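You operate a simulated robot arm through the tools that you are given. There is no shell and no other tool. Be economical: measure what you need, move in short steps, check, and stop when the job is done.

You are at the controls of a simulated two-armed robot. One attempt, no reset.

JOB
Take the green pin on the top of the blue bench and put it away on the top of the orange bench. Take the grey pad from the top of the blue bench and put it in the hd scrap. Fetch the grey foam pad from the shelf of the teal bench and set it on the green tray. Shut the teal drawer. Fetch the pink cloth from the top of the wooden bench and set it on the round teal pad. Pick up the short orange pin with one hand, pass it to the other hand and put it on the teal bench. Take the small eye bolt that says "65" from the top of the wooden bench and leave it on the top of the orange bench. Take the purple sling and put it on the top of the cream bench. Press the teal gauge button two times. Put the long wooden block on the top of the blue bench. Open the side table drawer, put the blue felt roll in the inside of the side table drawer and shut the drawer again. Do these in any order.

Only the result counts: the job must be done as asked and must still hold three seconds after the hand-in. Knocking over, shifting, dropping, spilling or breaking anything else fails it. Flat cloth is picked up by pressing the open fingertips on it (5 to 10 N) and closing them slowly along it; thin cloth reads only 2 to 8 mm in the jaws.

ROBOT AND FRAMES
Two 7-joint arms with two-finger parallel grippers on one trunk, on a base that drives. Base frame: it is fixed to the floor where the robot stands at the start and does not move with it; the origin is under the middle of the robot, x ahead of it, y to its left, z up. Lengths are in m, angles in degrees, forces in N, time in s.
The left shoulder is at the start at [0.07, 0.188, 1.315], the right one opposite. Places, roughly: blue felt roll (4x4x4 cm) [7.5, -4.3, 0.9]; green pin (2x2x5 cm) [0.7, 0.1, 0.9]; green tray (15x19x3 cm) [3.2, 1.1, 0.8]; grey foam pad (10x6x2 cm) [-1.4, 3.1, 0.4]; grey pad (7x5x4 cm) [0.4, -0.1, 0.9]; inside of the side table drawer [4.2, -5.4, 0.7]; long wooden block (15x5x6 cm) [2.8, 1.1, 0.4]; pink cloth (7x5x4 cm) [-1.2, 0.8, 0.9]; purple sling (20x6x3 cm) [1.8, -4, 0.9]; round teal pad (7x7x2 cm) [1.2, 2.9, 0.5]; scrap (20x17 cm) [-1.06, -2.08, 0.86]; short orange pin (4x4x10 cm) [-1, 0.4, 0.9]; side table drawer [4.2, -5.3, 0.8]; small eye bolt [-1.25, -0.25, 1]; teal bench [-1.2, 2.9, 0.8]; teal drawer [-1.2, 2.6, 0.7]; teal gauge button [0.7, 0.5, 0.9]; top of the blue bench [0.7, 0.3, 0.8]; top of the cream bench [3.1, -7.4, 0.8]; top of the orange bench [-1.2, -2.5, 0.8]. Payload 3.91 kg a hand.
The TCP of each hand is the grasp point between the finger pads, 0.03 m short of the fingertips. In the tool frame z runs along the fingers and y along their closing line. Largest opening 0.11 m; finger width 0.02, thickness 0.01; the body of the gripper, 0.048 by 0.112 m, starts 0.055 m behind the TCP.
Orientation is told as [roll, pitch, yaw] about the base's x, y, z axes, in that order, counted from this pose: with the fingers straight down and closing along the base's y, the tool's x points along the base's -x, its y along +y and its z along -z.

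CONTROLS
- The arms move only by the tool drive_tool. It takes "left_motion", "right_motion" or both (then of equal length, played together; a hand with none holds still); each is a list of rows, each a list of 7 numbers: the turn, a rotation vector about the tool's x, y, z in degrees, then the shift along the tool's x, y, z in m, then the closure, from 0 (fully open) to 1 (shut). In form: [[rx, ry, rz, dx, dy, dz, grip], ...]. A call has 1 to 20 rows; each row shifts and turns the commanded pose from where the row before left it, along the tool's axes as they then stand. Each row takes 0.2 s and may step no farther than 0.05 m and 8.6 degrees from the row before; otherwise, or with a gripper value out of range, the whole call is refused. Where a pose cannot be reached the arm comes as near as it can. A force on the tool above 40 N (or 10 N above the force at the start of the call, whichever is more), or a blocked arm, ends the call early, and 0.2 s more pass. The fingers move at their own pace (about 0.072 m/s each) and stop on an object; they squeeze with about 35 N. The grip force told is the motor's: it shows also when the fingers shut on nothing. Time passes only in rows, and 0.2 s behind the last, so rows that do not move let the fingers close. It gives the time, the measured TCP pose, the force on the tool (base axes), the opening and the grip force at its end, in the units of the frame above (readings bear some noise), with the torque about the TCP (base axes, N m) and any sound that the robot's microphone picked up.
- Cameras (640 x 400 px; columns grow to the right, rows downward): "scene" is now at [0.1096, 0.0012, 1.499]; the picture's right is [0.03, -1.00, 0.00], its down [-0.93, -0.03, -0.36] and it looks along [0.36, 0.01, -0.93] (base axes); focal length 214 px, centre (320, 200). "left" rides on the left gripper at [0.072, -0.017, -0.103] in its tool frame; the picture's right is [0.23, 0.97, 0.00], its down [-0.76, 0.18, -0.62] and it looks along [-0.61, 0.14, 0.78] (tool axes); focal length 222 px, centre (320, 200). "right" rides on the right gripper at [0.072, 0.017, -0.103] in its tool frame; the picture's right is [-0.23, 0.97, 0.00], its down [-0.76, -0.18, -0.62] and it looks along [-0.61, -0.14, 0.78] (tool axes); focal length 222 px, centre (320, 200). There is no depth. A picture from a camera that has moved, and an enlarged one, comes with that camera's place and axes in the base frame and with its lens.
- camera(camera): a new picture of that camera. No time passes.
- lift_body(by): slides the trunk up (or, below 0, down) by that many m; the arms and the scene camera ride with it, the base frame stays. It gives what a move gives, with no picture.
- steer(legs): drives the robot by 1 to 6 legs, each [ahead, turn to the left] in m and degrees, along the robot's own axes; the way and the turn of a leg run together, so that a leg with both is an arc; at most 1.5 m and 180 degrees a leg. The arms and the cameras ride along, it lands a little off, and it stops where it bumps. It gives what a move gives.
- pan_tilt(pan, tilt): turns the head with the scene camera to pan (to the left, within 86 degrees either way) and tilt (down, from -29 to 69), counted from straight ahead of the robot. It gives what a move gives.
- inspect(camera, box): a new picture of the part [left, top, right, bottom] of that camera's present view, enlarged. No time passes.
- close_job(): hands the job in; it is judged then, once.

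Work in short steps. Places have to be worked out from the pictures, the camera data and where the tool is seen: move nearer, look again, correct. Check each grasp and each placing, and mend what went wrong. You have 556 turns and 356 pictures in all, those below and enlarged ones among them. Open the grippers and draw the arms clear of the work before you hand the job in, unless the task says otherwise; then end with one line.

The tools are called after "Emit:" as a command line: name --argument value ..., lists and objects as JSON in quotes. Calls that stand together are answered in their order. drive_tool: Moves the arms, as the interface text tells. Its arguments: {"type":"object","properties":{"left_motion":{"type":"array"},"right_motion":{"type":"array"}},"required":[]} The other tools are called the same way: lift_body (by) slides the trunk up or down; steer (legs) drives the base; pan_tilt (pan, tilt) turns the head that bears the scene camera; camera (camera) takes a picture; inspect (camera, box) takes an enlarged picture of a part of a camera's view; close_job () hands the job in.

At the start:

```text
t: 0.0
left_position: [0.4083, 0.4829, 1.243]
left_tool_rot: [0.0, 0.0, 0.1]
left_wrist_force: [0.2, -0.4, -0.4]
left_torque: [-0.02, 0.01, -0.03]
left_gripper_width: 0.1102
left_grasp_force: 0.0
right_position: [0.4542, 0.0539, 1.1922]
right_tool_rot: [0.0, 0.0, 0.0]
right_wrist_force: [0.1, -0.4, 0.2]
right_torque: [0.01, -0.02, 0.01]
right_gripper_width: 0.1103
right_grasp_force: 0.0
trunk travel left (down, up): [-0.825, 0.115]
robot x, y, heading: [-0.0003, 0.0007, -0.3]
head pan, tilt: [1.6, 68.8]
```

scene: 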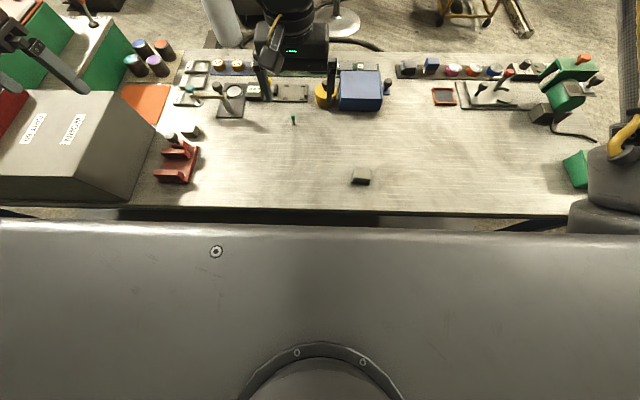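
right: 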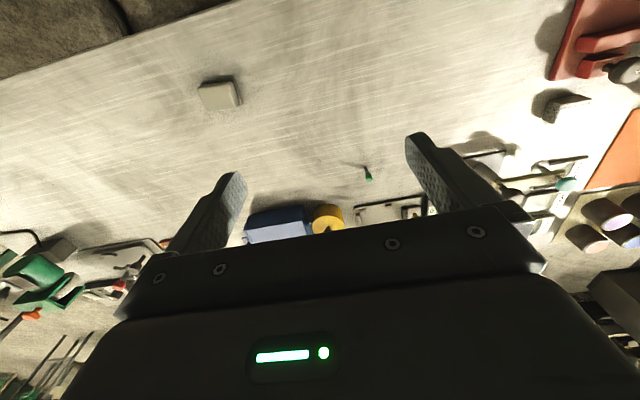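
left: 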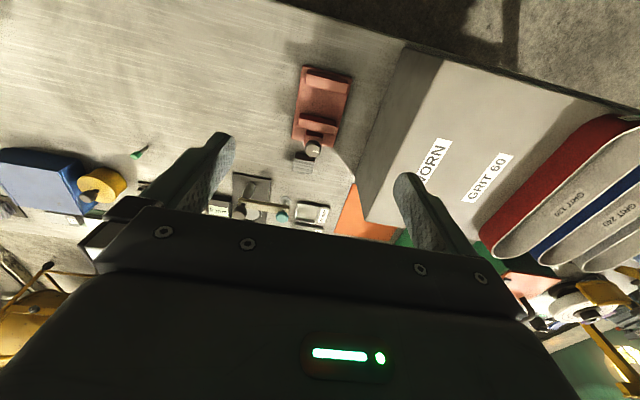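

I start by looking at the scene ahead with a lesser tilt.

Emit:
pan_tilt --pan 0 --tilt 40

Emit:
camera --camera "scene"

```text
t: 0.9
left_position: [0.4081, 0.4839, 1.2437]
left_tool_rot: [0.1, 0.0, 0.0]
left_wrist_force: [0.3, -0.1, 0.6]
left_torque: [-0.02, 0.0, 0.01]
left_gripper_width: 0.11
left_grasp_force: 0.0
right_position: [0.4526, 0.0537, 1.1918]
right_tool_rot: [0.0, 0.0, 0.0]
right_wrist_force: [0.6, -0.6, -0.1]
right_torque: [-0.01, 0.01, -0.01]
right_gripper_width: 0.1099
right_grasp_force: 0.0
trunk travel left (down, up): [-0.825, 0.115]
robot x, y, heading: [0.0012, -0.0013, 0.2]
head pan, tilt: [0.0, 40.0]
```

```text
352 pictures are left
camera scene: at [0.1385, -0.0003, 1.5351], right [0.0, -1.0, 0.0], down [-0.64, 0.0, -0.77], along [0.77, 0.0, -0.64], focal length 214 px, centre (320, 200)
```

scene: 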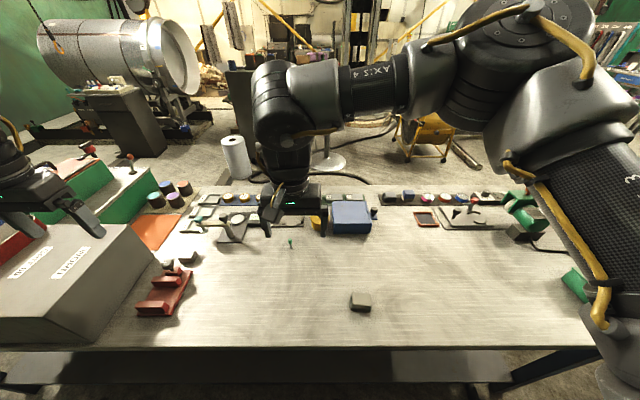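

Blue bench is in front. I look around left and right to see the surroundings.

Emit:
pan_tilt --pan 80 --tilt 25

Emit:
camera --camera "scene"

Emit:
pan_tilt --pan -80 --tilt 25

Emit:
camera --camera "scene"

```text
t: 2.5
left_position: [0.4078, 0.484, 1.2427]
left_tool_rot: [-0.1, 0.0, 0.0]
left_wrist_force: [0.0, -0.7, 0.2]
left_torque: [0.03, 0.0, 0.01]
left_gripper_width: 0.1099
left_grasp_force: 0.1
right_position: [0.4544, 0.0544, 1.1919]
right_tool_rot: [0.0, 0.0, 0.0]
right_wrist_force: [-0.4, -0.2, 0.2]
right_torque: [-0.03, -0.01, -0.01]
right_gripper_width: 0.1099
right_grasp_force: 0.0
trunk travel left (down, up): [-0.825, 0.115]
robot x, y, heading: [0.0024, -0.001, -0.2]
head pan, tilt: [80.0, 25.0]
```

```text
351 pictures are left
camera scene: at [0.0697, 0.0904, 1.5585], right [0.98, -0.17, 0.0], down [-0.07, -0.42, -0.91], along [0.16, 0.89, -0.42], focal length 214 px, centre (320, 200)
```

scene: 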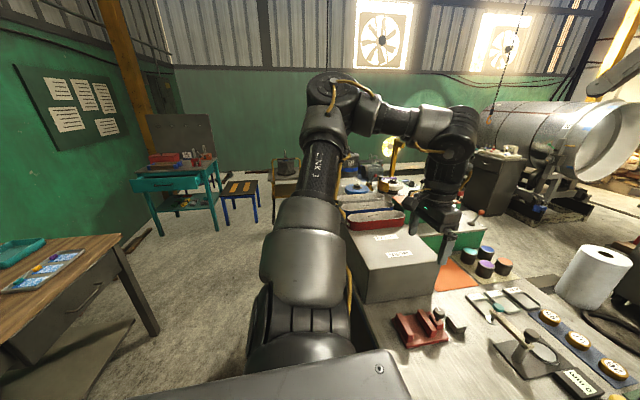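

```text
t: 4.9
left_position: [0.4088, 0.4847, 1.2446]
left_tool_rot: [0.0, 0.1, 0.1]
left_wrist_force: [0.0, -0.3, -0.1]
left_torque: [-0.02, -0.03, 0.03]
left_gripper_width: 0.1099
left_grasp_force: 0.1
right_position: [0.4539, 0.0544, 1.1921]
right_tool_rot: [0.0, 0.1, 0.1]
right_wrist_force: [0.4, 0.9, -0.5]
right_torque: [-0.01, 0.01, 0.0]
right_gripper_width: 0.1101
right_grasp_force: 0.1
trunk travel left (down, up): [-0.825, 0.115]
robot x, y, heading: [0.0063, 0.0053, -0.1]
head pan, tilt: [-80.0, 25.0]
```

```text
350 pictures are left
camera scene: at [0.0697, -0.091, 1.5585], right [-0.98, -0.17, 0.0], down [-0.07, 0.42, -0.91], along [0.16, -0.89, -0.42], focal length 214 px, centre (320, 200)
```

scene: 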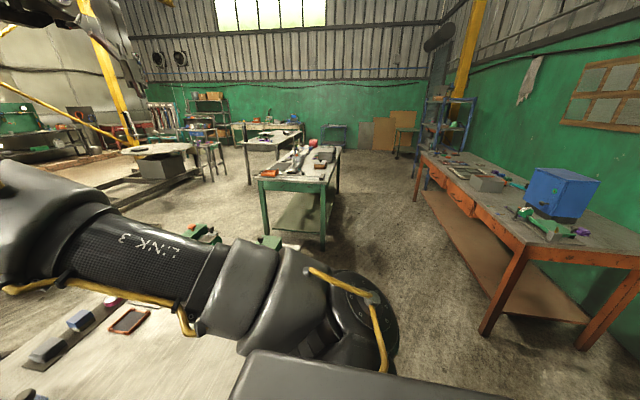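

Now I look at the bench's left part for the gauge button.

Emit:
pan_tilt --pan 25 --tilt 45

Emit:
inspect --camera "scene" --box '[200, 100, 520, 300]'

```text
t: 6.7
left_position: [0.4089, 0.4852, 1.2444]
left_tool_rot: [0.0, -0.1, 0.1]
left_wrist_force: [-0.1, 0.4, -0.6]
left_torque: [-0.01, -0.01, 0.0]
left_gripper_width: 0.11
left_grasp_force: 0.2
right_position: [0.4532, 0.054, 1.1924]
right_tool_rot: [0.1, 0.0, 0.0]
right_wrist_force: [0.4, 0.4, -0.2]
right_torque: [0.0, 0.02, -0.01]
right_gripper_width: 0.11
right_grasp_force: 0.0
trunk travel left (down, up): [-0.825, 0.115]
robot x, y, heading: [0.0019, 0.0008, 0.1]
head pan, tilt: [25.0, 45.0]
```

```text
2.00 times, centred on (360, 200) of scene
camera zoom: at [0.1274, 0.034, 1.5279], right [0.42, -0.91, 0.0], down [-0.64, -0.3, -0.71], along [0.64, 0.3, -0.71], focal length 429 px, centre (240, 200)
```

zoom: 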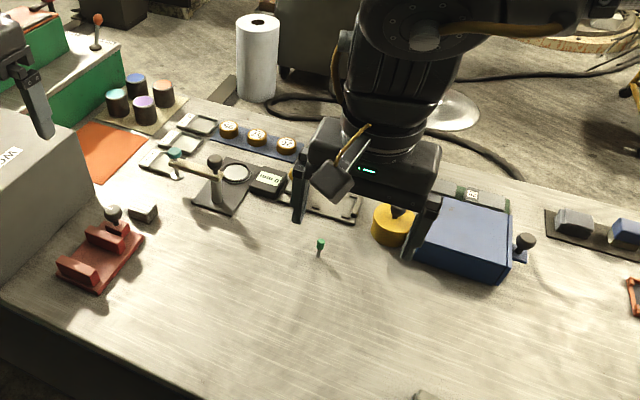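

The teal thing at about [0.75,0.49,0.92] looks like the gauge button; inspect it closer from the left camera.

Emit:
inspect --camera "left" --box '[200, 160, 360, 260]'

Emit:
inspect --camera "scene" --box '[260, 140, 360, 202]'

```text
4.00 times, centred on (280, 210) of left
camera zoom: at [0.3362, 0.4663, 1.3484], right [-0.23, 0.97, 0.0], down [0.76, 0.18, 0.62], along [0.61, 0.14, -0.78], focal length 888 px, centre (480, 160)
```

zoom: 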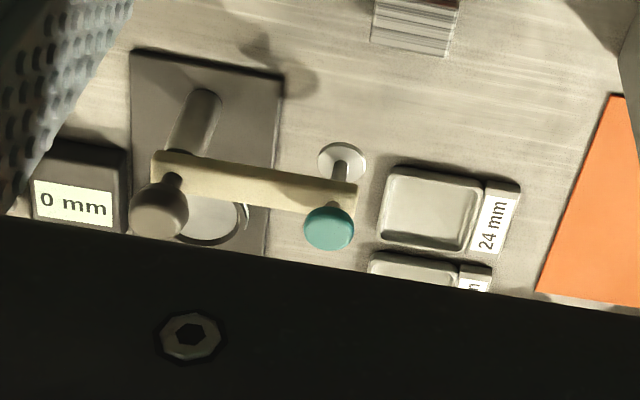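

```text
6.40 times, centred on (310, 171) of scene
camera zoom: at [0.1274, 0.034, 1.5279], right [0.42, -0.91, 0.0], down [-0.64, -0.3, -0.71], along [0.64, 0.3, -0.71], focal length 1373 px, centre (384, 386)
```

zoom: 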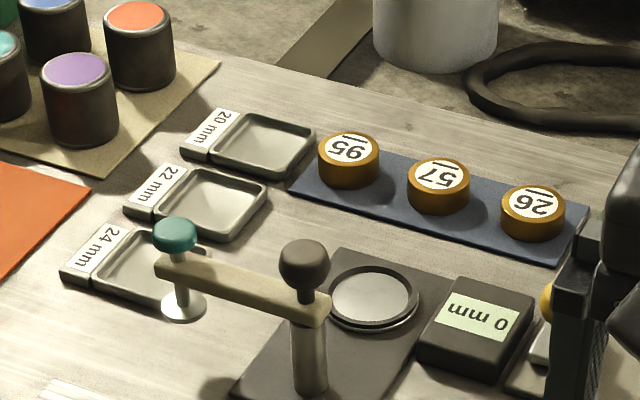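

Triangulated: button at about [0.711, 0.459, 0.96]. I move the left hand, shut, above it.

Emit:
drive_tool --left_motion '[[0, 0, 0, -0.0432, -0.0036, 0, 1], [0, 0, 0, -0.0432, -0.0036, 0, 1], [0, 0, 0, -0.0432, -0.0036, 0, 1], [0, 0, 0, -0.0432, -0.0036, 0, 1], [0, 0, 0, -0.0432, -0.0036, 0, 1], [0, 0, 0, -0.0432, -0.0036, 0, 1], [0, 0, 0, -0.0432, -0.0036, 0, 1], [0, 0, 0, 0, 0, 0.04, 1], [0, 0, 0, 0, 0, 0.04, 1], [0, 0, 0, 0, 0, 0.04, 1], [0, 0, 0, 0, 0, 0.04, 1], [0, 0, 0, 0, 0, 0.03, 1], [0, 0, 0, 0, 0, 0, 1]]'

Emit:
camera --camera "left"

Emit:
camera --camera "scene"

```text
t: 9.5
left_position: [0.5942, 0.4629, 1.0241]
left_tool_rot: [-0.1, -0.1, 0.0]
left_wrist_force: [-1.1, -0.8, 0.7]
left_torque: [0.02, 0.0, 0.02]
left_gripper_width: 0.0002
left_grasp_force: 35.0
left hand out of reach, approached as far as the arm can: row 5, 6, 7, 11, 12
right_position: [0.4546, 0.0545, 1.1913]
right_tool_rot: [0.0, 0.1, 0.1]
right_wrist_force: [-0.6, -0.1, 0.5]
right_torque: [-0.02, -0.01, 0.02]
right_gripper_width: 0.1101
right_grasp_force: 0.1
trunk travel left (down, up): [-0.825, 0.115]
robot x, y, heading: [-0.002, -0.0004, -0.1]
head pan, tilt: [25.0, 45.0]
```

```text
346 pictures are left
camera left: at [0.5227, 0.4446, 1.1291], right [-0.23, 0.97, 0.0], down [0.76, 0.18, 0.62], along [0.61, 0.14, -0.78], focal length 222 px, centre (320, 200)
```

left: 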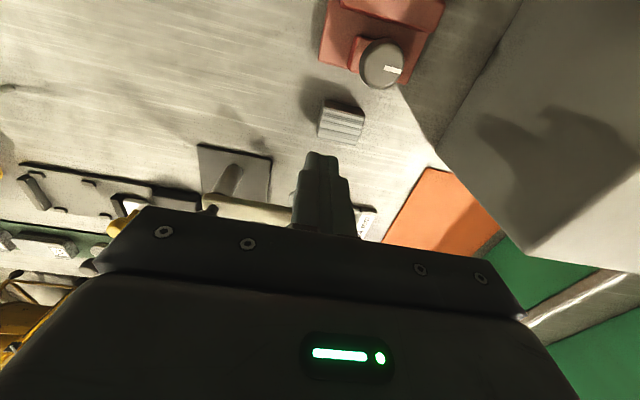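

```text
345 pictures are left
camera scene: at [0.1278, 0.0338, 1.5279], right [0.42, -0.91, 0.0], down [-0.64, -0.3, -0.71], along [0.64, 0.3, -0.71], focal length 214 px, centre (320, 200)
```

scene: 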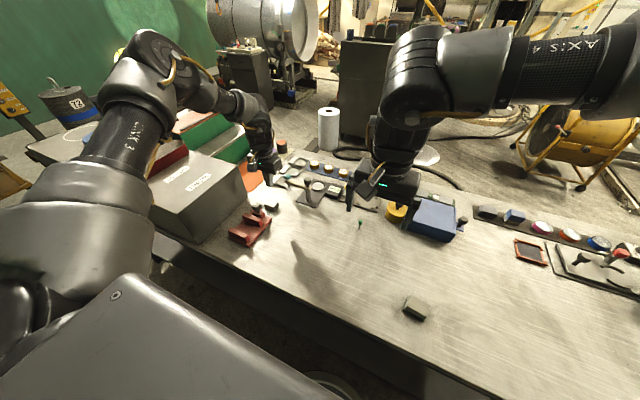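

The left hand ran out of reach at x=0.594. I drive 0.1 m ahead, so the hand (tips about 3 cm above the button) comes near it.

Emit:
steer --legs '[[0.1, 0]]'

Emit:
camera --camera "scene"

```text
t: 10.8
left_position: [0.6739, 0.4616, 1.0197]
left_tool_rot: [-0.1, 0.2, -0.1]
left_wrist_force: [0.4, 0.5, -1.0]
left_torque: [0.04, 0.07, 0.03]
left_gripper_width: 0.0
left_grasp_force: 34.7
right_position: [0.533, 0.0541, 1.1874]
right_tool_rot: [-0.1, 0.5, -0.1]
right_wrist_force: [0.5, 0.1, -1.0]
right_torque: [-0.01, 0.06, -0.01]
right_gripper_width: 0.11
right_grasp_force: 0.1
trunk travel left (down, up): [-0.825, 0.115]
robot x, y, heading: [0.0695, 0.0018, 0.0]
head pan, tilt: [25.0, 45.0]
stopped in leg 1: the robot was blocked; the commanded pose is now the measured one
```

```text
344 pictures are left
camera scene: at [0.2089, 0.0343, 1.5268], right [0.42, -0.91, 0.0], down [-0.65, -0.3, -0.7], along [0.64, 0.3, -0.71], focal length 214 px, centre (320, 200)
```

scene: 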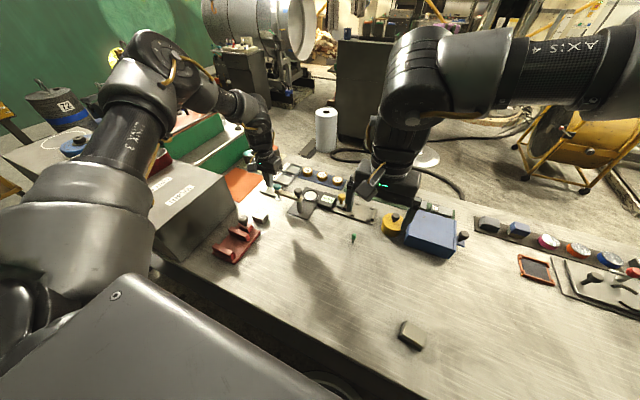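

The base bumped at 0.07. I back off 1.5 cm, then tilt the left fingers forward to gain reach.

Emit:
steer --legs '[[-0.015, 0]]'

Emit:
drive_tool --left_motion '[[0, -7.5, 0, 0, 0, 0, 1], [0, -7.5, 0, 0, 0, 0, 1], [0, -7.5, 0, 0, 0, 0, 1], [0, -7.5, 0, 0, 0, 0, 1], [0, 0, 0, 0, 0, 0, 1]]'

Emit:
camera --camera "left"

```text
t: 11.5
left_position: [0.6542, 0.4623, 1.0215]
left_tool_rot: [-0.2, 0.2, -0.2]
left_wrist_force: [0.6, -0.1, 0.1]
left_torque: [0.06, 0.01, 0.0]
left_gripper_width: 0.0
left_grasp_force: 34.7
right_position: [0.5141, 0.0538, 1.1898]
right_tool_rot: [-0.1, 0.4, -0.2]
right_wrist_force: [0.7, 0.1, 0.4]
right_torque: [0.0, 0.02, 0.01]
right_gripper_width: 0.1099
right_grasp_force: 0.1
trunk travel left (down, up): [-0.825, 0.115]
robot x, y, heading: [0.0554, 0.0016, 0.0]
head pan, tilt: [25.0, 45.0]
```

```text
t: 12.7
left_position: [0.6519, 0.4624, 1.0243]
left_tool_rot: [-0.1, -30.0, -0.1]
left_wrist_force: [-0.2, 0.1, -0.1]
left_torque: [-0.01, 0.01, 0.01]
left_gripper_width: 0.0002
left_grasp_force: 34.6
right_position: [0.5109, 0.0535, 1.1911]
right_tool_rot: [-0.1, 0.1, -0.1]
right_wrist_force: [0.3, 0.9, 0.2]
right_torque: [-0.04, 0.02, -0.02]
right_gripper_width: 0.1099
right_grasp_force: 0.1
trunk travel left (down, up): [-0.825, 0.115]
robot x, y, heading: [0.0584, -0.0013, 0.0]
head pan, tilt: [25.0, 45.0]
```

```text
343 pictures are left
camera left: at [0.5377, 0.444, 1.0782], right [-0.19, 0.97, -0.11], down [0.35, 0.18, 0.92], along [0.92, 0.14, -0.37], focal length 222 px, centre (320, 200)
```

left: 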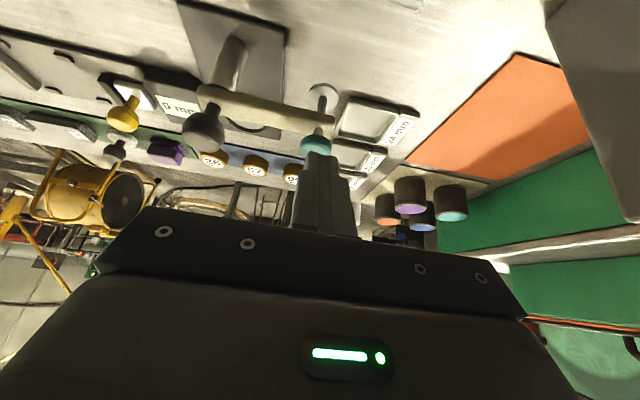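

The button is right ahead. I move 5 cm ahead, then down near contact.

Emit:
drive_tool --left_motion '[[0, 0, 0, -0.0217, -0.0015, 0.0125, 1], [0, 0, 0, -0.0217, -0.0015, 0.0125, 1], [0, 0, 0, 0.005, 0, 0.00866, 1], [0, 0, 0, 0.005, 0, 0.00866, 1], [0, 0, 0, 0, 0, 0, 1]]'

Emit:
camera --camera "left"

Emit:
inspect --camera "scene" --box '[220, 120, 380, 220]'

```text
t: 13.9
left_position: [0.7015, 0.4577, 1.0029]
left_tool_rot: [0.0, -30.1, -0.1]
left_wrist_force: [-1.1, 0.6, -0.2]
left_torque: [0.0, 0.01, 0.02]
left_gripper_width: 0.0001
left_grasp_force: 34.8
right_position: [0.5122, 0.0534, 1.191]
right_tool_rot: [0.0, 0.1, -0.1]
right_wrist_force: [-0.7, 0.5, -0.4]
right_torque: [0.03, -0.02, -0.03]
right_gripper_width: 0.1101
right_grasp_force: 0.0
trunk travel left (down, up): [-0.825, 0.115]
robot x, y, heading: [0.0564, 0.0012, -0.2]
head pan, tilt: [25.0, 45.0]
```

```text
342 pictures are left
camera left: at [0.5873, 0.4409, 1.0583], right [-0.19, 0.97, -0.11], down [0.35, 0.18, 0.92], along [0.92, 0.14, -0.37], focal length 222 px, centre (320, 200)
```

left: 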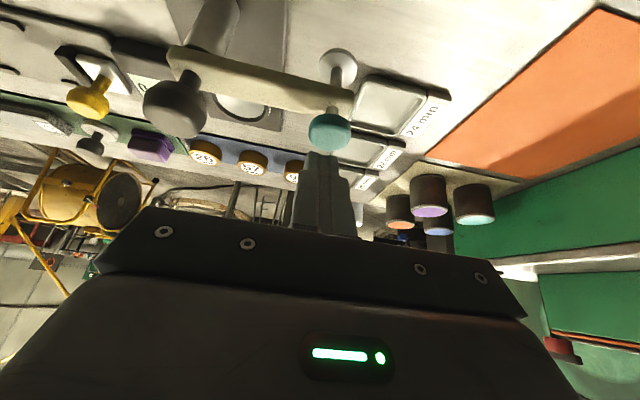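

```text
4.00 times, centred on (300, 170) of scene
camera zoom: at [0.1837, 0.0341, 1.5279], right [0.42, -0.91, 0.0], down [-0.64, -0.3, -0.71], along [0.64, 0.3, -0.71], focal length 858 px, centre (400, 320)
```

zoom: 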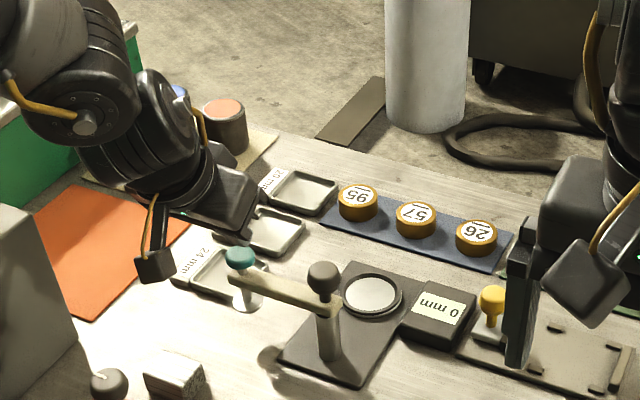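

Alignment holds. I step down gently onto the button.

Emit:
drive_tool --left_motion '[[0, 0, 0, 0.002, 0, 0.00346, 1], [0, 0, 0, 0.002, 0, 0.00346, 1], [0, 0, 0, 0.002, 0, 0.00346, 1], [0, 0, 0, 0.001, 0, 0.00173, 1]]'

Emit:
inspect --camera "left" --box '[240, 80, 400, 180]'

```text
t: 14.9
left_position: [0.7009, 0.4581, 0.9919]
left_tool_rot: [-0.2, -30.1, -0.1]
left_wrist_force: [0.2, 0.9, -0.1]
left_torque: [-0.02, 0.01, 0.01]
left_gripper_width: 0.0
left_grasp_force: 35.0
right_position: [0.5099, 0.0544, 1.1914]
right_tool_rot: [-0.1, 0.1, -0.1]
right_wrist_force: [0.4, 0.2, 0.2]
right_torque: [0.02, 0.01, 0.0]
right_gripper_width: 0.11
right_grasp_force: 0.0
trunk travel left (down, up): [-0.825, 0.115]
robot x, y, heading: [0.0577, 0.0001, -0.1]
head pan, tilt: [25.0, 45.0]
```

```text
4.00 times, centred on (320, 130) of left
camera zoom: at [0.5861, 0.4412, 1.0464], right [-0.2, 0.97, -0.12], down [0.35, 0.18, 0.92], along [0.92, 0.14, -0.37], focal length 888 px, centre (320, 480)
```

zoom: 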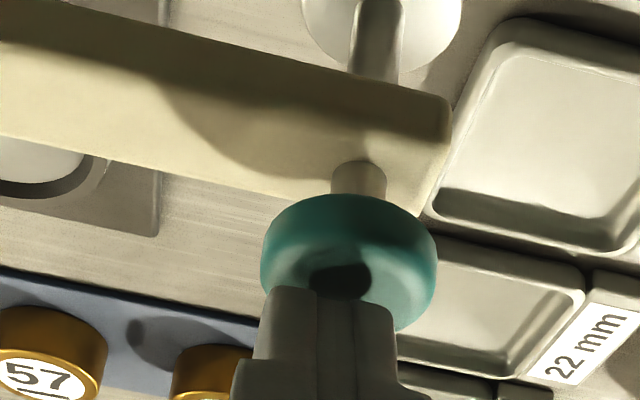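

Shadow shows near contact; shift 3 mm left and press on.

Emit:
drive_tool --left_motion '[[0, 0, 0, 0.001, 0.003, 0.00173, 1], [0, 0, 0, 0.001, 0, 0.00173, 1], [0, 0, 0, 0.001, 0, 0.00173, 1], [0, 0, 0, 0.001, 0, 0.00173, 1]]'

Emit:
inspect --camera "left" --box '[240, 80, 400, 180]'

```text
t: 15.9
left_position: [0.6982, 0.4613, 0.9903]
left_tool_rot: [-0.1, -30.1, -0.1]
left_wrist_force: [0.0, -0.7, 0.6]
left_torque: [-0.01, -0.04, 0.06]
left_gripper_width: 0.0002
left_grasp_force: 35.2
left hand out of reach, approached as far as the arm can: row 1, 3
right_position: [0.5096, 0.0526, 1.1915]
right_tool_rot: [-0.1, 0.1, -0.1]
right_wrist_force: [0.5, 0.1, 0.0]
right_torque: [0.02, 0.0, 0.01]
right_gripper_width: 0.11
right_grasp_force: 0.1
trunk travel left (down, up): [-0.825, 0.115]
robot x, y, heading: [0.057, -0.0005, 0.0]
head pan, tilt: [25.0, 45.0]
```

```text
4.00 times, centred on (320, 130) of left
camera zoom: at [0.5833, 0.4443, 1.0445], right [-0.2, 0.97, -0.11], down [0.35, 0.18, 0.92], along [0.92, 0.14, -0.37], focal length 888 px, centre (320, 480)
```

zoom: 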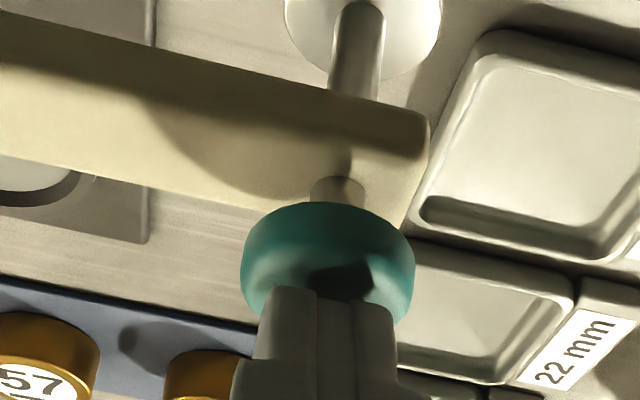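

The reach limit is hit; I raise the hand and lower the trunk 0.12 m so that the shoulder levels with the wrist.

Emit:
drive_tool --left_motion '[[0, 0, 0, -0.0175, 0, -0.0303, 1], [0, 0, 0, -0.0175, 0, -0.0303, 1], [0, 0, 0, -0.0175, 0, -0.0303, 1], [0, 0, 0, -0.0175, 0, -0.0303, 1]]'

Emit:
lift_body --by -0.12

Emit:
camera --camera "left"

```text
t: 16.9
left_position: [0.698, 0.4614, 1.1296]
left_tool_rot: [-0.1, -30.0, -0.1]
left_wrist_force: [-0.6, -0.7, -0.1]
left_torque: [-0.01, 0.03, -0.02]
left_gripper_width: 0.0
left_grasp_force: 35.0
right_position: [0.5097, 0.0525, 1.1921]
right_tool_rot: [-0.1, 0.0, 0.0]
right_wrist_force: [-0.3, -0.2, -0.8]
right_torque: [-0.03, 0.0, 0.03]
right_gripper_width: 0.1101
right_grasp_force: 0.0
trunk travel left (down, up): [-0.825, 0.115]
robot x, y, heading: [0.0537, 0.0017, 0.2]
head pan, tilt: [25.0, 45.0]
```

```text
t: 18.4
left_position: [0.6997, 0.4611, 1.0083]
left_tool_rot: [-0.1, -30.2, -0.1]
left_wrist_force: [0.1, -0.4, -0.1]
left_torque: [0.03, -0.01, 0.02]
left_gripper_width: 0.0
left_grasp_force: 35.1
right_position: [0.5097, 0.0539, 1.0707]
right_tool_rot: [-0.1, 0.1, -0.1]
right_wrist_force: [0.2, 0.5, -0.3]
right_torque: [0.01, 0.0, 0.0]
right_gripper_width: 0.1099
right_grasp_force: 0.0
trunk travel left (down, up): [-0.705, 0.235]
robot x, y, heading: [0.0537, 0.0004, -0.2]
head pan, tilt: [25.0, 45.0]
```

```text
338 pictures are left
camera left: at [0.5854, 0.4442, 1.0632], right [-0.2, 0.97, -0.11], down [0.35, 0.18, 0.92], along [0.92, 0.14, -0.37], focal length 222 px, centre (320, 200)
```

left: 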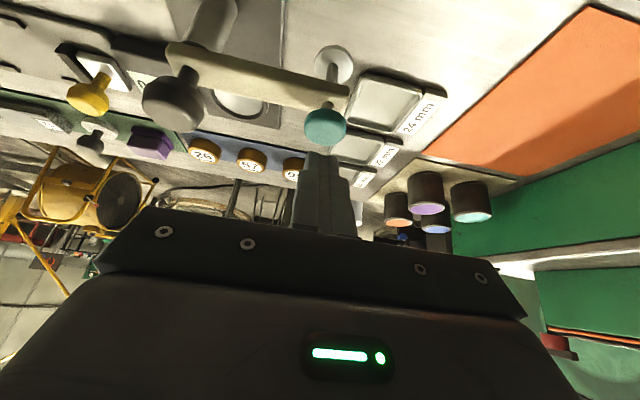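

Now I descend again; about 1.7 cm then small steps.

Emit:
drive_tool --left_motion '[[0, 0, 0, 0.0014, -0.001, 0.01, 1], [0, 0, 0, 0.004, 0, 0.007, 1], [0, 0, 0, 0.0015, 0, 0.0026, 1], [0, 0, 0, 0.0015, 0, 0.0026, 1], [0, 0, 0, 0.0015, 0, 0.0026, 1]]'

Emit:
inspect --camera "left" --box '[240, 80, 400, 180]'

```text
t: 19.6
left_position: [0.703, 0.4595, 0.9829]
left_tool_rot: [0.0, -30.1, -0.1]
left_wrist_force: [0.2, -1.1, 3.1]
left_torque: [-0.04, 0.0, -0.01]
left_gripper_width: 0.0
left_grasp_force: 34.9
right_position: [0.5079, 0.0529, 1.0704]
right_tool_rot: [-0.1, 0.1, -0.1]
right_wrist_force: [-0.1, -0.7, 0.5]
right_torque: [0.0, -0.03, -0.03]
right_gripper_width: 0.1101
right_grasp_force: 0.0
trunk travel left (down, up): [-0.705, 0.235]
robot x, y, heading: [0.0599, 0.0007, -0.3]
head pan, tilt: [25.0, 45.0]
heard: click
```

```text
4.00 times, centred on (320, 130) of left
camera zoom: at [0.589, 0.443, 1.0373], right [-0.19, 0.97, -0.11], down [0.35, 0.18, 0.92], along [0.92, 0.14, -0.37], focal length 888 px, centre (320, 480)
```

zoom: 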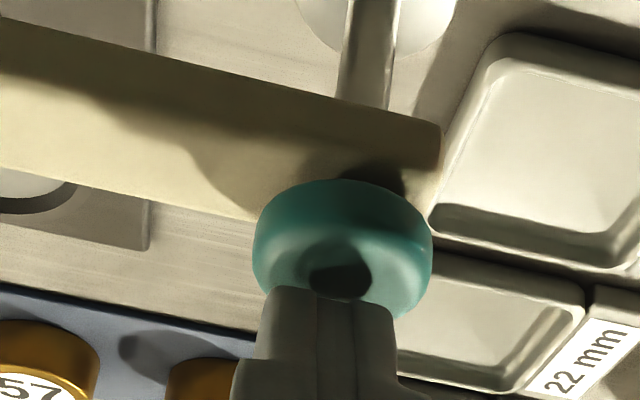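

A click: the first press is counted. I lift 2 cm, then press once more by the same distance, and lift away.

Emit:
drive_tool --left_motion '[[0, 0, 0, -0.005, 0, -0.00866, 1], [0, 0, 0, -0.005, 0, -0.00866, 1], [0, 0, 0, 0, 0, 0, 1], [0, 0, 0, 0, 0, 0, 1]]'

Emit:
inspect --camera "left" --box '[240, 80, 400, 180]'

```text
t: 20.6
left_position: [0.7036, 0.4618, 1.0019]
left_tool_rot: [-0.1, -30.1, 0.0]
left_wrist_force: [0.2, 0.1, 0.1]
left_torque: [0.0, 0.0, 0.01]
left_gripper_width: 0.0001
left_grasp_force: 35.1
right_position: [0.5104, 0.0534, 1.0706]
right_tool_rot: [-0.1, 0.1, -0.1]
right_wrist_force: [-0.5, 0.2, 0.4]
right_torque: [0.0, 0.0, -0.01]
right_gripper_width: 0.11
right_grasp_force: 0.0
trunk travel left (down, up): [-0.705, 0.235]
robot x, y, heading: [0.0564, -0.0021, 0.2]
head pan, tilt: [25.0, 45.0]
```

```text
4.00 times, centred on (320, 130) of left
camera zoom: at [0.5892, 0.4437, 1.0567], right [-0.2, 0.97, -0.11], down [0.35, 0.18, 0.92], along [0.92, 0.14, -0.37], focal length 888 px, centre (320, 480)
```

zoom: 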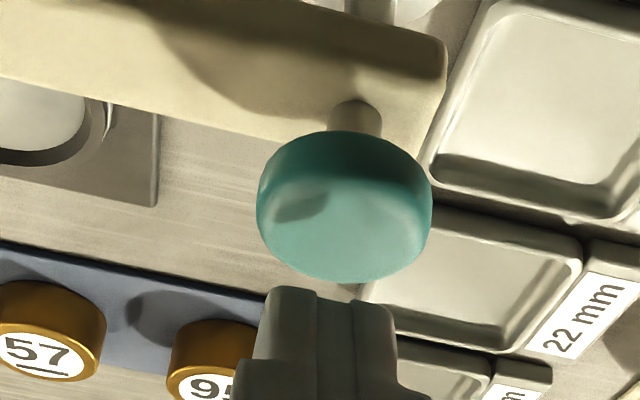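

The button has sprung back. Second press.

Emit:
drive_tool --left_motion '[[0, 0, 0, 0.005, 0, 0.00866, 1], [0, 0, 0, 0.002, 0, 0.00346, 1], [0, 0, 0, 0.0015, 0, 0.0026, 1], [0, 0, 0, 0.0015, 0, 0.0026, 1]]'

```text
t: 21.6
left_position: [0.7045, 0.4618, 0.9824]
left_tool_rot: [0.0, -30.2, -0.1]
left_wrist_force: [-0.2, 0.2, 3.1]
left_torque: [0.01, -0.06, -0.03]
left_gripper_width: 0.0003
left_grasp_force: 35.3
right_position: [0.5104, 0.0534, 1.0716]
right_tool_rot: [0.0, 0.0, -0.1]
right_wrist_force: [0.4, -0.4, -0.9]
right_torque: [0.0, 0.02, -0.02]
right_gripper_width: 0.1101
right_grasp_force: 0.0
trunk travel left (down, up): [-0.705, 0.235]
robot x, y, heading: [0.057, -0.002, 0.1]
head pan, tilt: [25.0, 45.0]
heard: click
```

Second click heard. I lift the left hand clear, set it upright and bring it back.

Emit:
drive_tool --left_motion '[[0, 0, 0, -0.02, 0, -0.0346, 1], [0, 0, 0, -0.02, 0, -0.0346, 1], [0, 7.5, 0, 0, -0.04, 0, 0.3], [0, 7.5, 0, 0, -0.04, 0, 0.3], [0, 7.5, 0, 0, -0.04, 0, 0.3], [0, 7.5, 0, 0, -0.04, 0, 0.3], [0, 0, 0, 0.03, -0.04, 0, 0.3], [0, 0, 0, 0.03, -0.04, 0, 0.3], [0, 0, 0, 0, 0, 0, 0.3]]'

Emit:
camera --camera "left"

Emit:
camera --camera "right"

```text
t: 23.6
left_position: [0.5814, 0.2554, 1.0534]
left_tool_rot: [-0.2, -0.2, 0.0]
left_wrist_force: [-0.1, 0.0, -0.5]
left_torque: [0.02, 0.0, 0.02]
left_gripper_width: 0.0769
left_grasp_force: 0.0
left hand out of reach, approached as far as the arm can: row 5, 6, 8
right_position: [0.5105, 0.0539, 1.0714]
right_tool_rot: [-0.1, 0.1, -0.1]
right_wrist_force: [-0.7, -0.4, -0.3]
right_torque: [-0.02, 0.0, -0.01]
right_gripper_width: 0.1102
right_grasp_force: 0.1
trunk travel left (down, up): [-0.705, 0.235]
robot x, y, heading: [0.0565, 0.0038, 0.1]
head pan, tilt: [25.0, 45.0]
```

```text
335 pictures are left
camera left: at [0.5078, 0.2381, 1.1579], right [-0.23, 0.97, 0.0], down [0.76, 0.18, 0.63], along [0.61, 0.14, -0.78], focal length 222 px, centre (320, 200)
```

left: 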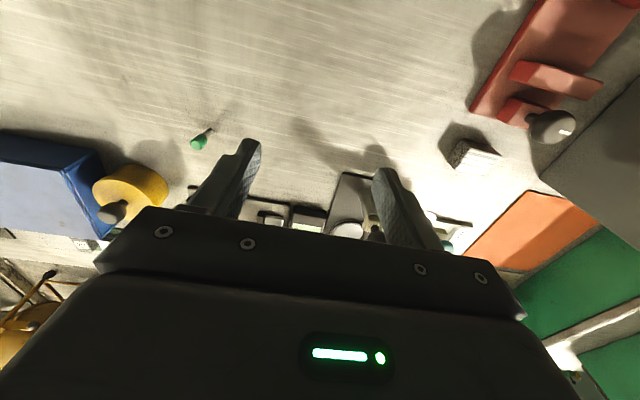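

```text
334 pictures are left
camera right: at [0.4374, 0.0705, 1.175], right [0.23, 0.97, 0.0], down [0.76, -0.18, 0.62], along [0.61, -0.14, -0.78], focal length 222 px, centre (320, 200)
```

right: 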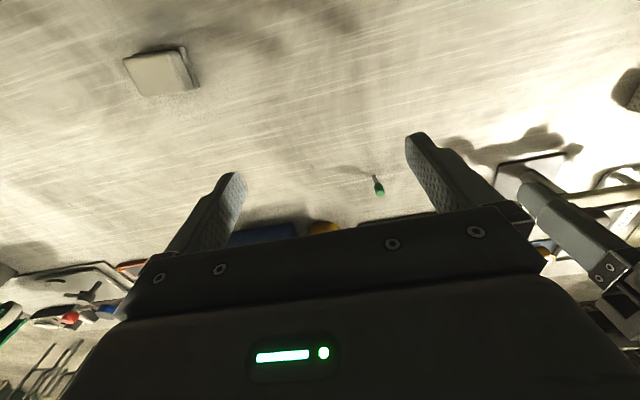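

Pin head at about [0.66,0.114,0.89], pad at about [0.44,-0.12,0.87]. I move the right hand above the pad and the left towards the pin.

Emit:
drive_tool --right_motion '[[0, 0, 0, 0.016, -0.044, 0, 0], [0, 0, 0, 0.016, -0.044, 0, 0], [0, 0, 0, 0.016, -0.044, 0, 0], [0, 0, 0, 0.016, -0.044, 0, 0], [0, 0, 0, 0, 0, 0, 0]]'

Emit:
camera --camera "right"

```text
t: 24.8
left_position: [0.5817, 0.2573, 1.0532]
left_tool_rot: [-0.3, -0.2, -0.1]
left_wrist_force: [-0.3, 0.2, 0.9]
left_torque: [0.0, 0.02, -0.03]
left_gripper_width: 0.0769
left_grasp_force: 0.0
right_position: [0.4472, -0.1203, 1.072]
right_tool_rot: [-0.2, 0.1, -0.1]
right_wrist_force: [0.0, 0.0, -0.6]
right_torque: [-0.02, 0.03, 0.02]
right_gripper_width: 0.11
right_grasp_force: 0.0
trunk travel left (down, up): [-0.705, 0.235]
robot x, y, heading: [0.0537, 0.0024, -0.1]
head pan, tilt: [25.0, 45.0]
```

```text
333 pictures are left
camera right: at [0.3741, -0.1049, 1.1748], right [0.23, 0.97, 0.0], down [0.76, -0.18, 0.62], along [0.61, -0.14, -0.78], focal length 222 px, centre (320, 200)
```

right: 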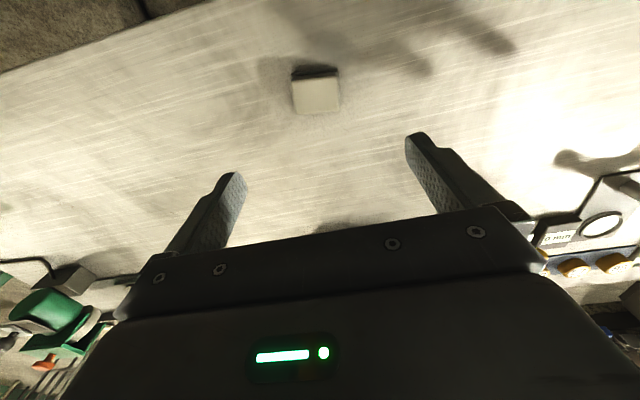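

Pad is axis-aligned at about [0.442,-0.125]. I descend to TCP 0.90 and check.

Emit:
drive_tool --right_motion '[[0, 0, 0, 0.004, -0.004, 0.04, 0], [0, 0, 0, 0, 0, 0.04, 0], [0, 0, 0, 0, 0, 0.04, 0], [0, 0, 0, 0, 0, 0.04, 0], [0, 0, 0, 0, 0, 0.01, 0], [0, 0, 0, 0, 0, 0, 0]]'

Emit:
camera --camera "right"

```text
t: 26.2
left_position: [0.5808, 0.2547, 1.0535]
left_tool_rot: [-0.3, -0.2, -0.2]
left_wrist_force: [0.5, -0.9, 0.3]
left_torque: [0.02, 0.0, 0.01]
left_gripper_width: 0.0769
left_grasp_force: 0.1
right_position: [0.4407, -0.1265, 0.9029]
right_tool_rot: [0.0, 0.1, 0.0]
right_wrist_force: [0.8, 0.0, 0.0]
right_torque: [-0.04, 0.0, 0.01]
right_gripper_width: 0.11
right_grasp_force: 0.0
trunk travel left (down, up): [-0.705, 0.235]
robot x, y, heading: [0.0521, -0.0025, 0.3]
head pan, tilt: [25.0, 45.0]
```

```text
332 pictures are left
camera right: at [0.3689, -0.1096, 1.0056], right [0.23, 0.97, 0.0], down [0.76, -0.18, 0.62], along [0.61, -0.14, -0.78], focal length 222 px, centre (320, 200)
```

right: 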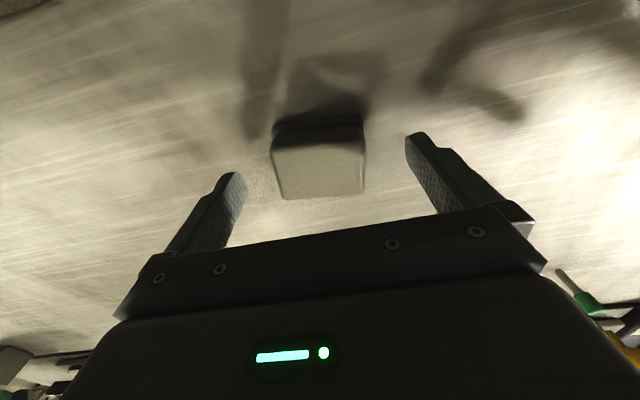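

Well centred. Descend 1.6 cm and close.

Emit:
drive_tool --right_motion '[[0, 0, 0, 0, 0, 0.008, 0], [0, 0, 0, 0, 0, 0.008, 0], [0, 0, 0, 0, 0, 0, 1], [0, 0, 0, 0, 0, 0, 1], [0, 0, 0, 0, 0, 0, 1], [0, 0, 0, 0, 0, 0, 1]]'

```text
t: 27.6
left_position: [0.5818, 0.2546, 1.0535]
left_tool_rot: [-0.1, -0.2, 0.0]
left_wrist_force: [0.1, 0.3, -0.2]
left_torque: [-0.01, -0.01, -0.03]
left_gripper_width: 0.0769
left_grasp_force: 0.0
right_position: [0.442, -0.1267, 0.8857]
right_tool_rot: [-0.1, 0.1, -0.2]
right_wrist_force: [0.5, 0.3, -0.1]
right_torque: [0.05, -0.06, 0.02]
right_gripper_width: 0.0633
right_grasp_force: 34.9
trunk travel left (down, up): [-0.705, 0.235]
robot x, y, heading: [0.0567, -0.0013, -0.3]
head pan, tilt: [25.0, 45.0]
```

Pad gripped (6.3 cm). I lift it, and move the left hand above the pin, half open.

Emit:
drive_tool --right_motion '[[0, 0, 0, 0, 0, -0.04, 1], [0, 0, 0, 0, 0, -0.04, 1], [0, 0, 0, 0, -0.02, -0.04, 1], [0, 0, 0, 0.02, -0.03, 0, 1], [0, 0, 0, 0, 0, 0, 1]]' --left_motion '[[0, 0, 0, 0, 0, 0, 0.4], [0, 0, 0, -0.02, -0.045, 0, 0.4], [0, 0, 0, -0.02, -0.045, 0, 0.4], [0, 0, 0, -0.02, -0.045, 0, 0.4], [0, 0, 0, -0.018, -0.005, 0, 0.4]]'

Emit:
camera --camera "left"

Emit:
camera --camera "right"

```text
t: 28.8
left_position: [0.5806, 0.2527, 1.047]
left_tool_rot: [-0.3, -0.1, -0.1]
left_wrist_force: [-0.5, 0.2, 0.0]
left_torque: [-0.02, 0.03, -0.02]
left_gripper_width: 0.0662
left_grasp_force: 0.1
left hand out of reach, approached as far as the arm can: row 2, 3, 4, 5
right_position: [0.4226, -0.1751, 1.0063]
right_tool_rot: [-0.1, 0.1, -0.1]
right_wrist_force: [-0.5, 0.4, -0.7]
right_torque: [-0.02, 0.02, -0.01]
right_gripper_width: 0.0629
right_grasp_force: 34.9
trunk travel left (down, up): [-0.705, 0.235]
robot x, y, heading: [0.055, -0.0028, -0.1]
head pan, tilt: [25.0, 45.0]
```

```text
331 pictures are left
camera left: at [0.5072, 0.2364, 1.1513], right [-0.23, 0.97, -0.01], down [0.76, 0.18, 0.62], along [0.61, 0.14, -0.78], focal length 222 px, centre (320, 200)
```

left: 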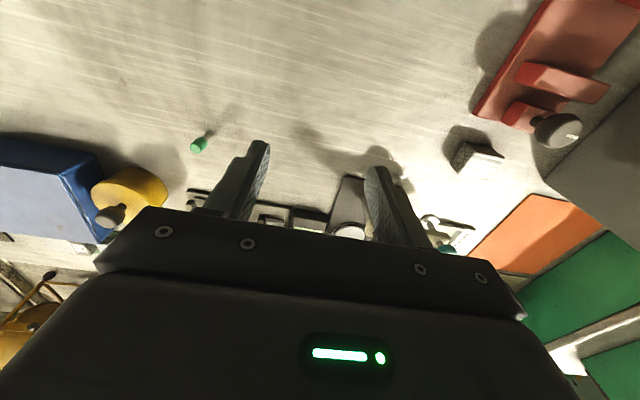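

```text
330 pictures are left
camera right: at [0.3494, -0.158, 1.1095], right [0.23, 0.97, 0.0], down [0.76, -0.18, 0.62], along [0.6, -0.14, -0.78], focal length 222 px, centre (320, 200)
```

right: 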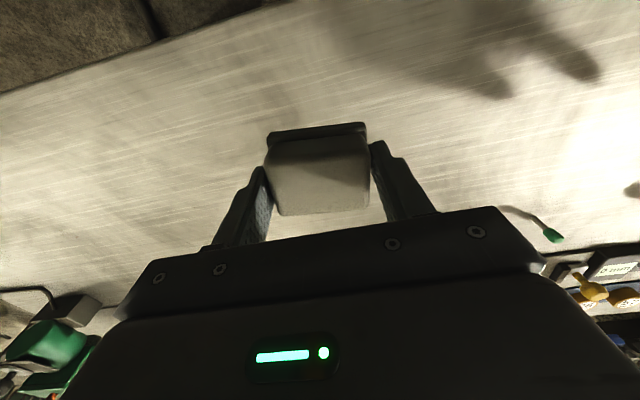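

The left hand is caught at a joint limit. I retract it 8 cm and then try moving to the right.

Emit:
drive_tool --left_motion '[[0, 0, 0, 0.04, 0, 0, 0.4], [0, 0, 0, 0.04, 0, 0, 0.4], [0, 0, 0, 0, -0.035, 0, 0.4], [0, 0, 0, 0, -0.035, 0, 0.4], [0, 0, 0, 0, -0.035, 0, 0.4], [0, 0, 0, 0, -0.035, 0, 0.4], [0, 0, 0, -0.04, 0, 0, 0.4], [0, 0, 0, -0.04, 0, 0, 0.4], [0, 0, 0, -0.04, 0, 0, 0.4], [0, 0, 0, -0.03, 0, 0, 0.4]]'

```text
t: 31.0
left_position: [0.6171, 0.2879, 1.0481]
left_tool_rot: [-0.4, -0.1, -0.1]
left_wrist_force: [-0.7, -0.3, 0.8]
left_torque: [-0.04, -0.01, 0.02]
left_gripper_width: 0.0658
left_grasp_force: 0.1
left hand out of reach, approached as far as the arm can: row 2, 3, 4, 5, 6, 7, 8, 9, 10
right_position: [0.4218, -0.1756, 1.0065]
right_tool_rot: [-0.1, 0.1, -0.1]
right_wrist_force: [0.5, 0.8, -0.6]
right_torque: [-0.02, -0.01, 0.01]
right_gripper_width: 0.0628
right_grasp_force: 34.9
trunk travel left (down, up): [-0.705, 0.235]
robot x, y, heading: [0.056, -0.0004, 0.1]
head pan, tilt: [25.0, 45.0]
```

I bring the left hand back to near its starting relative pose (up, back, outward) to unwind it, then go inward.

Emit:
drive_tool --left_motion '[[0, 0, 0, 0.02, 0.04, -0.03, 0.4], [0, 0, 0, 0.04, 0.03, -0.02, 0.4], [0, 0, 0, 0.04, 0.03, -0.02, 0.4], [0, 0, 0, 0.04, 0, -0.01, 0.4], [0, 0, 0, 0.03, 0, 0, 0.4], [0, 0, 0, 0, 0, 0, 0.4]]'

Emit:
drive_tool --left_motion '[[0, 0, 0, 0, -0.04, 0, 0.4], [0, 0, 0, 0, -0.04, 0, 0.4], [0, 0, 0, 0, -0.04, 0, 0.4], [0, 0, 0, 0, -0.04, 0, 0.4], [0, 0, 0, 0, 0, 0, 0.4]]'

Emit:
camera --camera "scene"

```text
refused: row 1 steps farther than a row can; nothing moved
```

```text
t: 32.2
left_position: [0.55, 0.2329, 1.0541]
left_tool_rot: [-0.2, -0.2, 0.0]
left_wrist_force: [-0.3, -0.1, -0.6]
left_torque: [0.01, 0.01, -0.01]
left_gripper_width: 0.0661
left_grasp_force: 0.0
left hand out of reach, approached as far as the arm can: row 1, 2, 3, 4
right_position: [0.4212, -0.1762, 1.0055]
right_tool_rot: [-0.2, 0.1, -0.1]
right_wrist_force: [0.0, 0.5, -1.8]
right_torque: [0.01, 0.0, 0.0]
right_gripper_width: 0.0627
right_grasp_force: 34.6
trunk travel left (down, up): [-0.705, 0.235]
robot x, y, heading: [0.0561, 0.0042, -0.1]
head pan, tilt: [25.0, 45.0]
```

```text
329 pictures are left
camera scene: at [0.1839, 0.0342, 1.4078], right [0.42, -0.91, 0.0], down [-0.64, -0.3, -0.71], along [0.64, 0.3, -0.71], focal length 214 px, centre (320, 200)
```

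scene: 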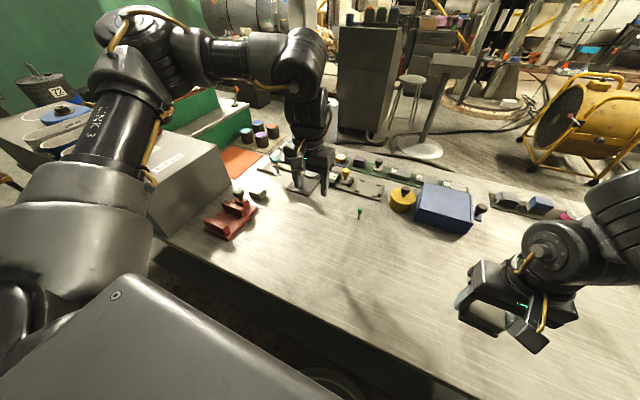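

The elbow is far outside; likely the wrist roll limits. I yaw the tool clockwise 40° and then try to move inward.

Emit:
drive_tool --left_motion '[[0, 0, 8, 0, 0, 0, 0.4], [0, 0, 8, 0, 0, 0, 0.4], [0, 0, 8, 0, 0, 0, 0.4], [0, 0, 8, 0, 0, 0, 0.4], [0, 0, 8, 0, 0, 0, 0.4], [0, 0, 0, 0.0, 0, 0, 0.4]]'

```text
t: 33.6
left_position: [0.549, 0.2332, 1.0541]
left_tool_rot: [-0.1, -0.3, -40.2]
left_wrist_force: [0.3, -0.3, -0.2]
left_torque: [-0.03, -0.02, 0.02]
left_gripper_width: 0.0658
left_grasp_force: 0.1
right_position: [0.4217, -0.1766, 1.0076]
right_tool_rot: [-0.1, 0.2, -0.1]
right_wrist_force: [0.0, -0.2, -0.4]
right_torque: [0.03, 0.03, 0.03]
right_gripper_width: 0.0624
right_grasp_force: 35.1
trunk travel left (down, up): [-0.705, 0.235]
robot x, y, heading: [0.0612, -0.0016, 0.0]
head pan, tilt: [25.0, 45.0]
```

Yaw worked. I now move to above the pin.

Emit:
drive_tool --left_motion '[[0, 0, 0, -0.0395, -0.0044, 0, 0.4], [0, 0, 0, -0.0395, -0.0044, 0, 0.4], [0, 0, 0, -0.0395, -0.0044, 0, 0.4], [0, 0, 0, -0.0395, -0.0044, 0, 0.4], [0, 0, 0, 0.0, 0, 0, 0.4]]'

Emit:
camera --camera "left"

```text
t: 34.8
left_position: [0.5657, 0.2436, 1.0503]
left_tool_rot: [-0.1, -0.4, -40.1]
left_wrist_force: [0.2, -0.1, 1.0]
left_torque: [-0.01, -0.02, 0.01]
left_gripper_width: 0.066
left_grasp_force: 0.1
left hand out of reach, approached as far as the arm can: row 1, 2, 3, 4
right_position: [0.4205, -0.1761, 1.0062]
right_tool_rot: [-0.1, 0.1, -0.1]
right_wrist_force: [0.3, 0.8, -1.0]
right_torque: [-0.02, 0.0, 0.01]
right_gripper_width: 0.062
right_grasp_force: 35.0
trunk travel left (down, up): [-0.705, 0.235]
robot x, y, heading: [0.0531, 0.0016, 0.3]
head pan, tilt: [25.0, 45.0]
```

```text
328 pictures are left
camera left: at [0.4997, 0.2765, 1.1541], right [0.45, 0.89, 0.0], down [0.69, -0.35, 0.63], along [0.56, -0.29, -0.78], focal length 222 px, centre (320, 200)
```

left: 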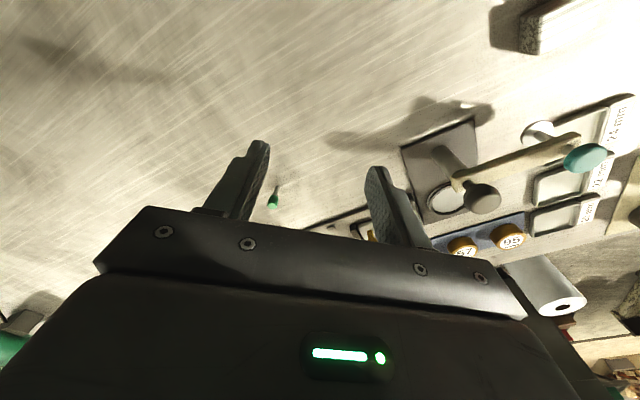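

Same boundary regardless of yaw, so it's an arm joint limit. I'll undo the yaw, back off 4 cm and turn the robot 20° right, so that the pin comes into the left hand's comfortable zone.

Emit:
drive_tool --left_motion '[[0, 0, -8, 0, 0, 0, 0.4], [0, 0, -8, 0, 0, 0, 0.4], [0, 0, -8, 0, 0, 0, 0.4], [0, 0, -8, 0, 0, 0, 0.4], [0, 0, -8, 0, 0, 0, 0.4]]'

Emit:
steer --legs '[[-0.04, 0], [0, -20]]'

Emit:
camera --camera "left"

```text
t: 36.0
left_position: [0.5645, 0.2424, 1.0494]
left_tool_rot: [-0.1, -0.1, 0.0]
left_wrist_force: [-0.1, -0.3, 0.4]
left_torque: [0.0, -0.01, -0.01]
left_gripper_width: 0.066
left_grasp_force: 0.1
right_position: [0.4204, -0.1751, 1.0045]
right_tool_rot: [-0.1, 0.1, -0.1]
right_wrist_force: [-0.2, -0.6, -0.6]
right_torque: [0.02, -0.03, -0.03]
right_gripper_width: 0.062
right_grasp_force: 35.2
trunk travel left (down, up): [-0.705, 0.235]
robot x, y, heading: [0.0554, -0.0016, 0.0]
head pan, tilt: [25.0, 45.0]
```

```text
t: 38.0
left_position: [0.5785, 0.0555, 1.0498]
left_tool_rot: [-0.2, -0.1, -20.0]
left_wrist_force: [-0.3, 0.1, 0.1]
left_torque: [0.03, 0.01, 0.01]
left_gripper_width: 0.066
left_grasp_force: 0.0
right_position: [0.2992, -0.2889, 1.0059]
right_tool_rot: [-0.1, 0.2, -19.9]
right_wrist_force: [0.6, 0.0, -0.9]
right_torque: [0.01, 0.01, -0.02]
right_gripper_width: 0.062
right_grasp_force: 34.3
trunk travel left (down, up): [-0.705, 0.235]
robot x, y, heading: [0.018, -0.0023, -19.9]
head pan, tilt: [25.0, 45.0]
```

```text
327 pictures are left
camera left: at [0.5042, 0.0644, 1.1544], right [0.12, 0.99, 0.0], down [0.78, -0.09, 0.62], along [0.62, -0.08, -0.78], focal length 222 px, centre (320, 200)
```

left: 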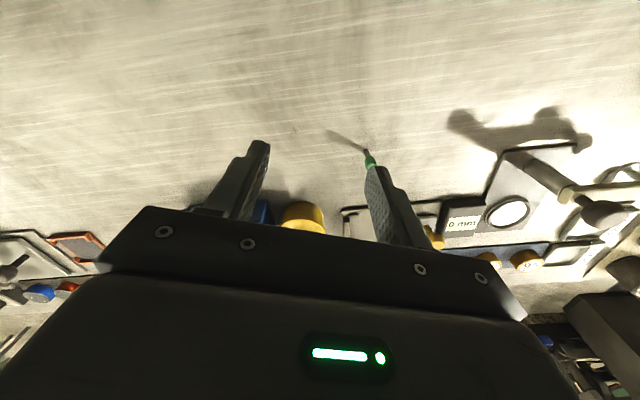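

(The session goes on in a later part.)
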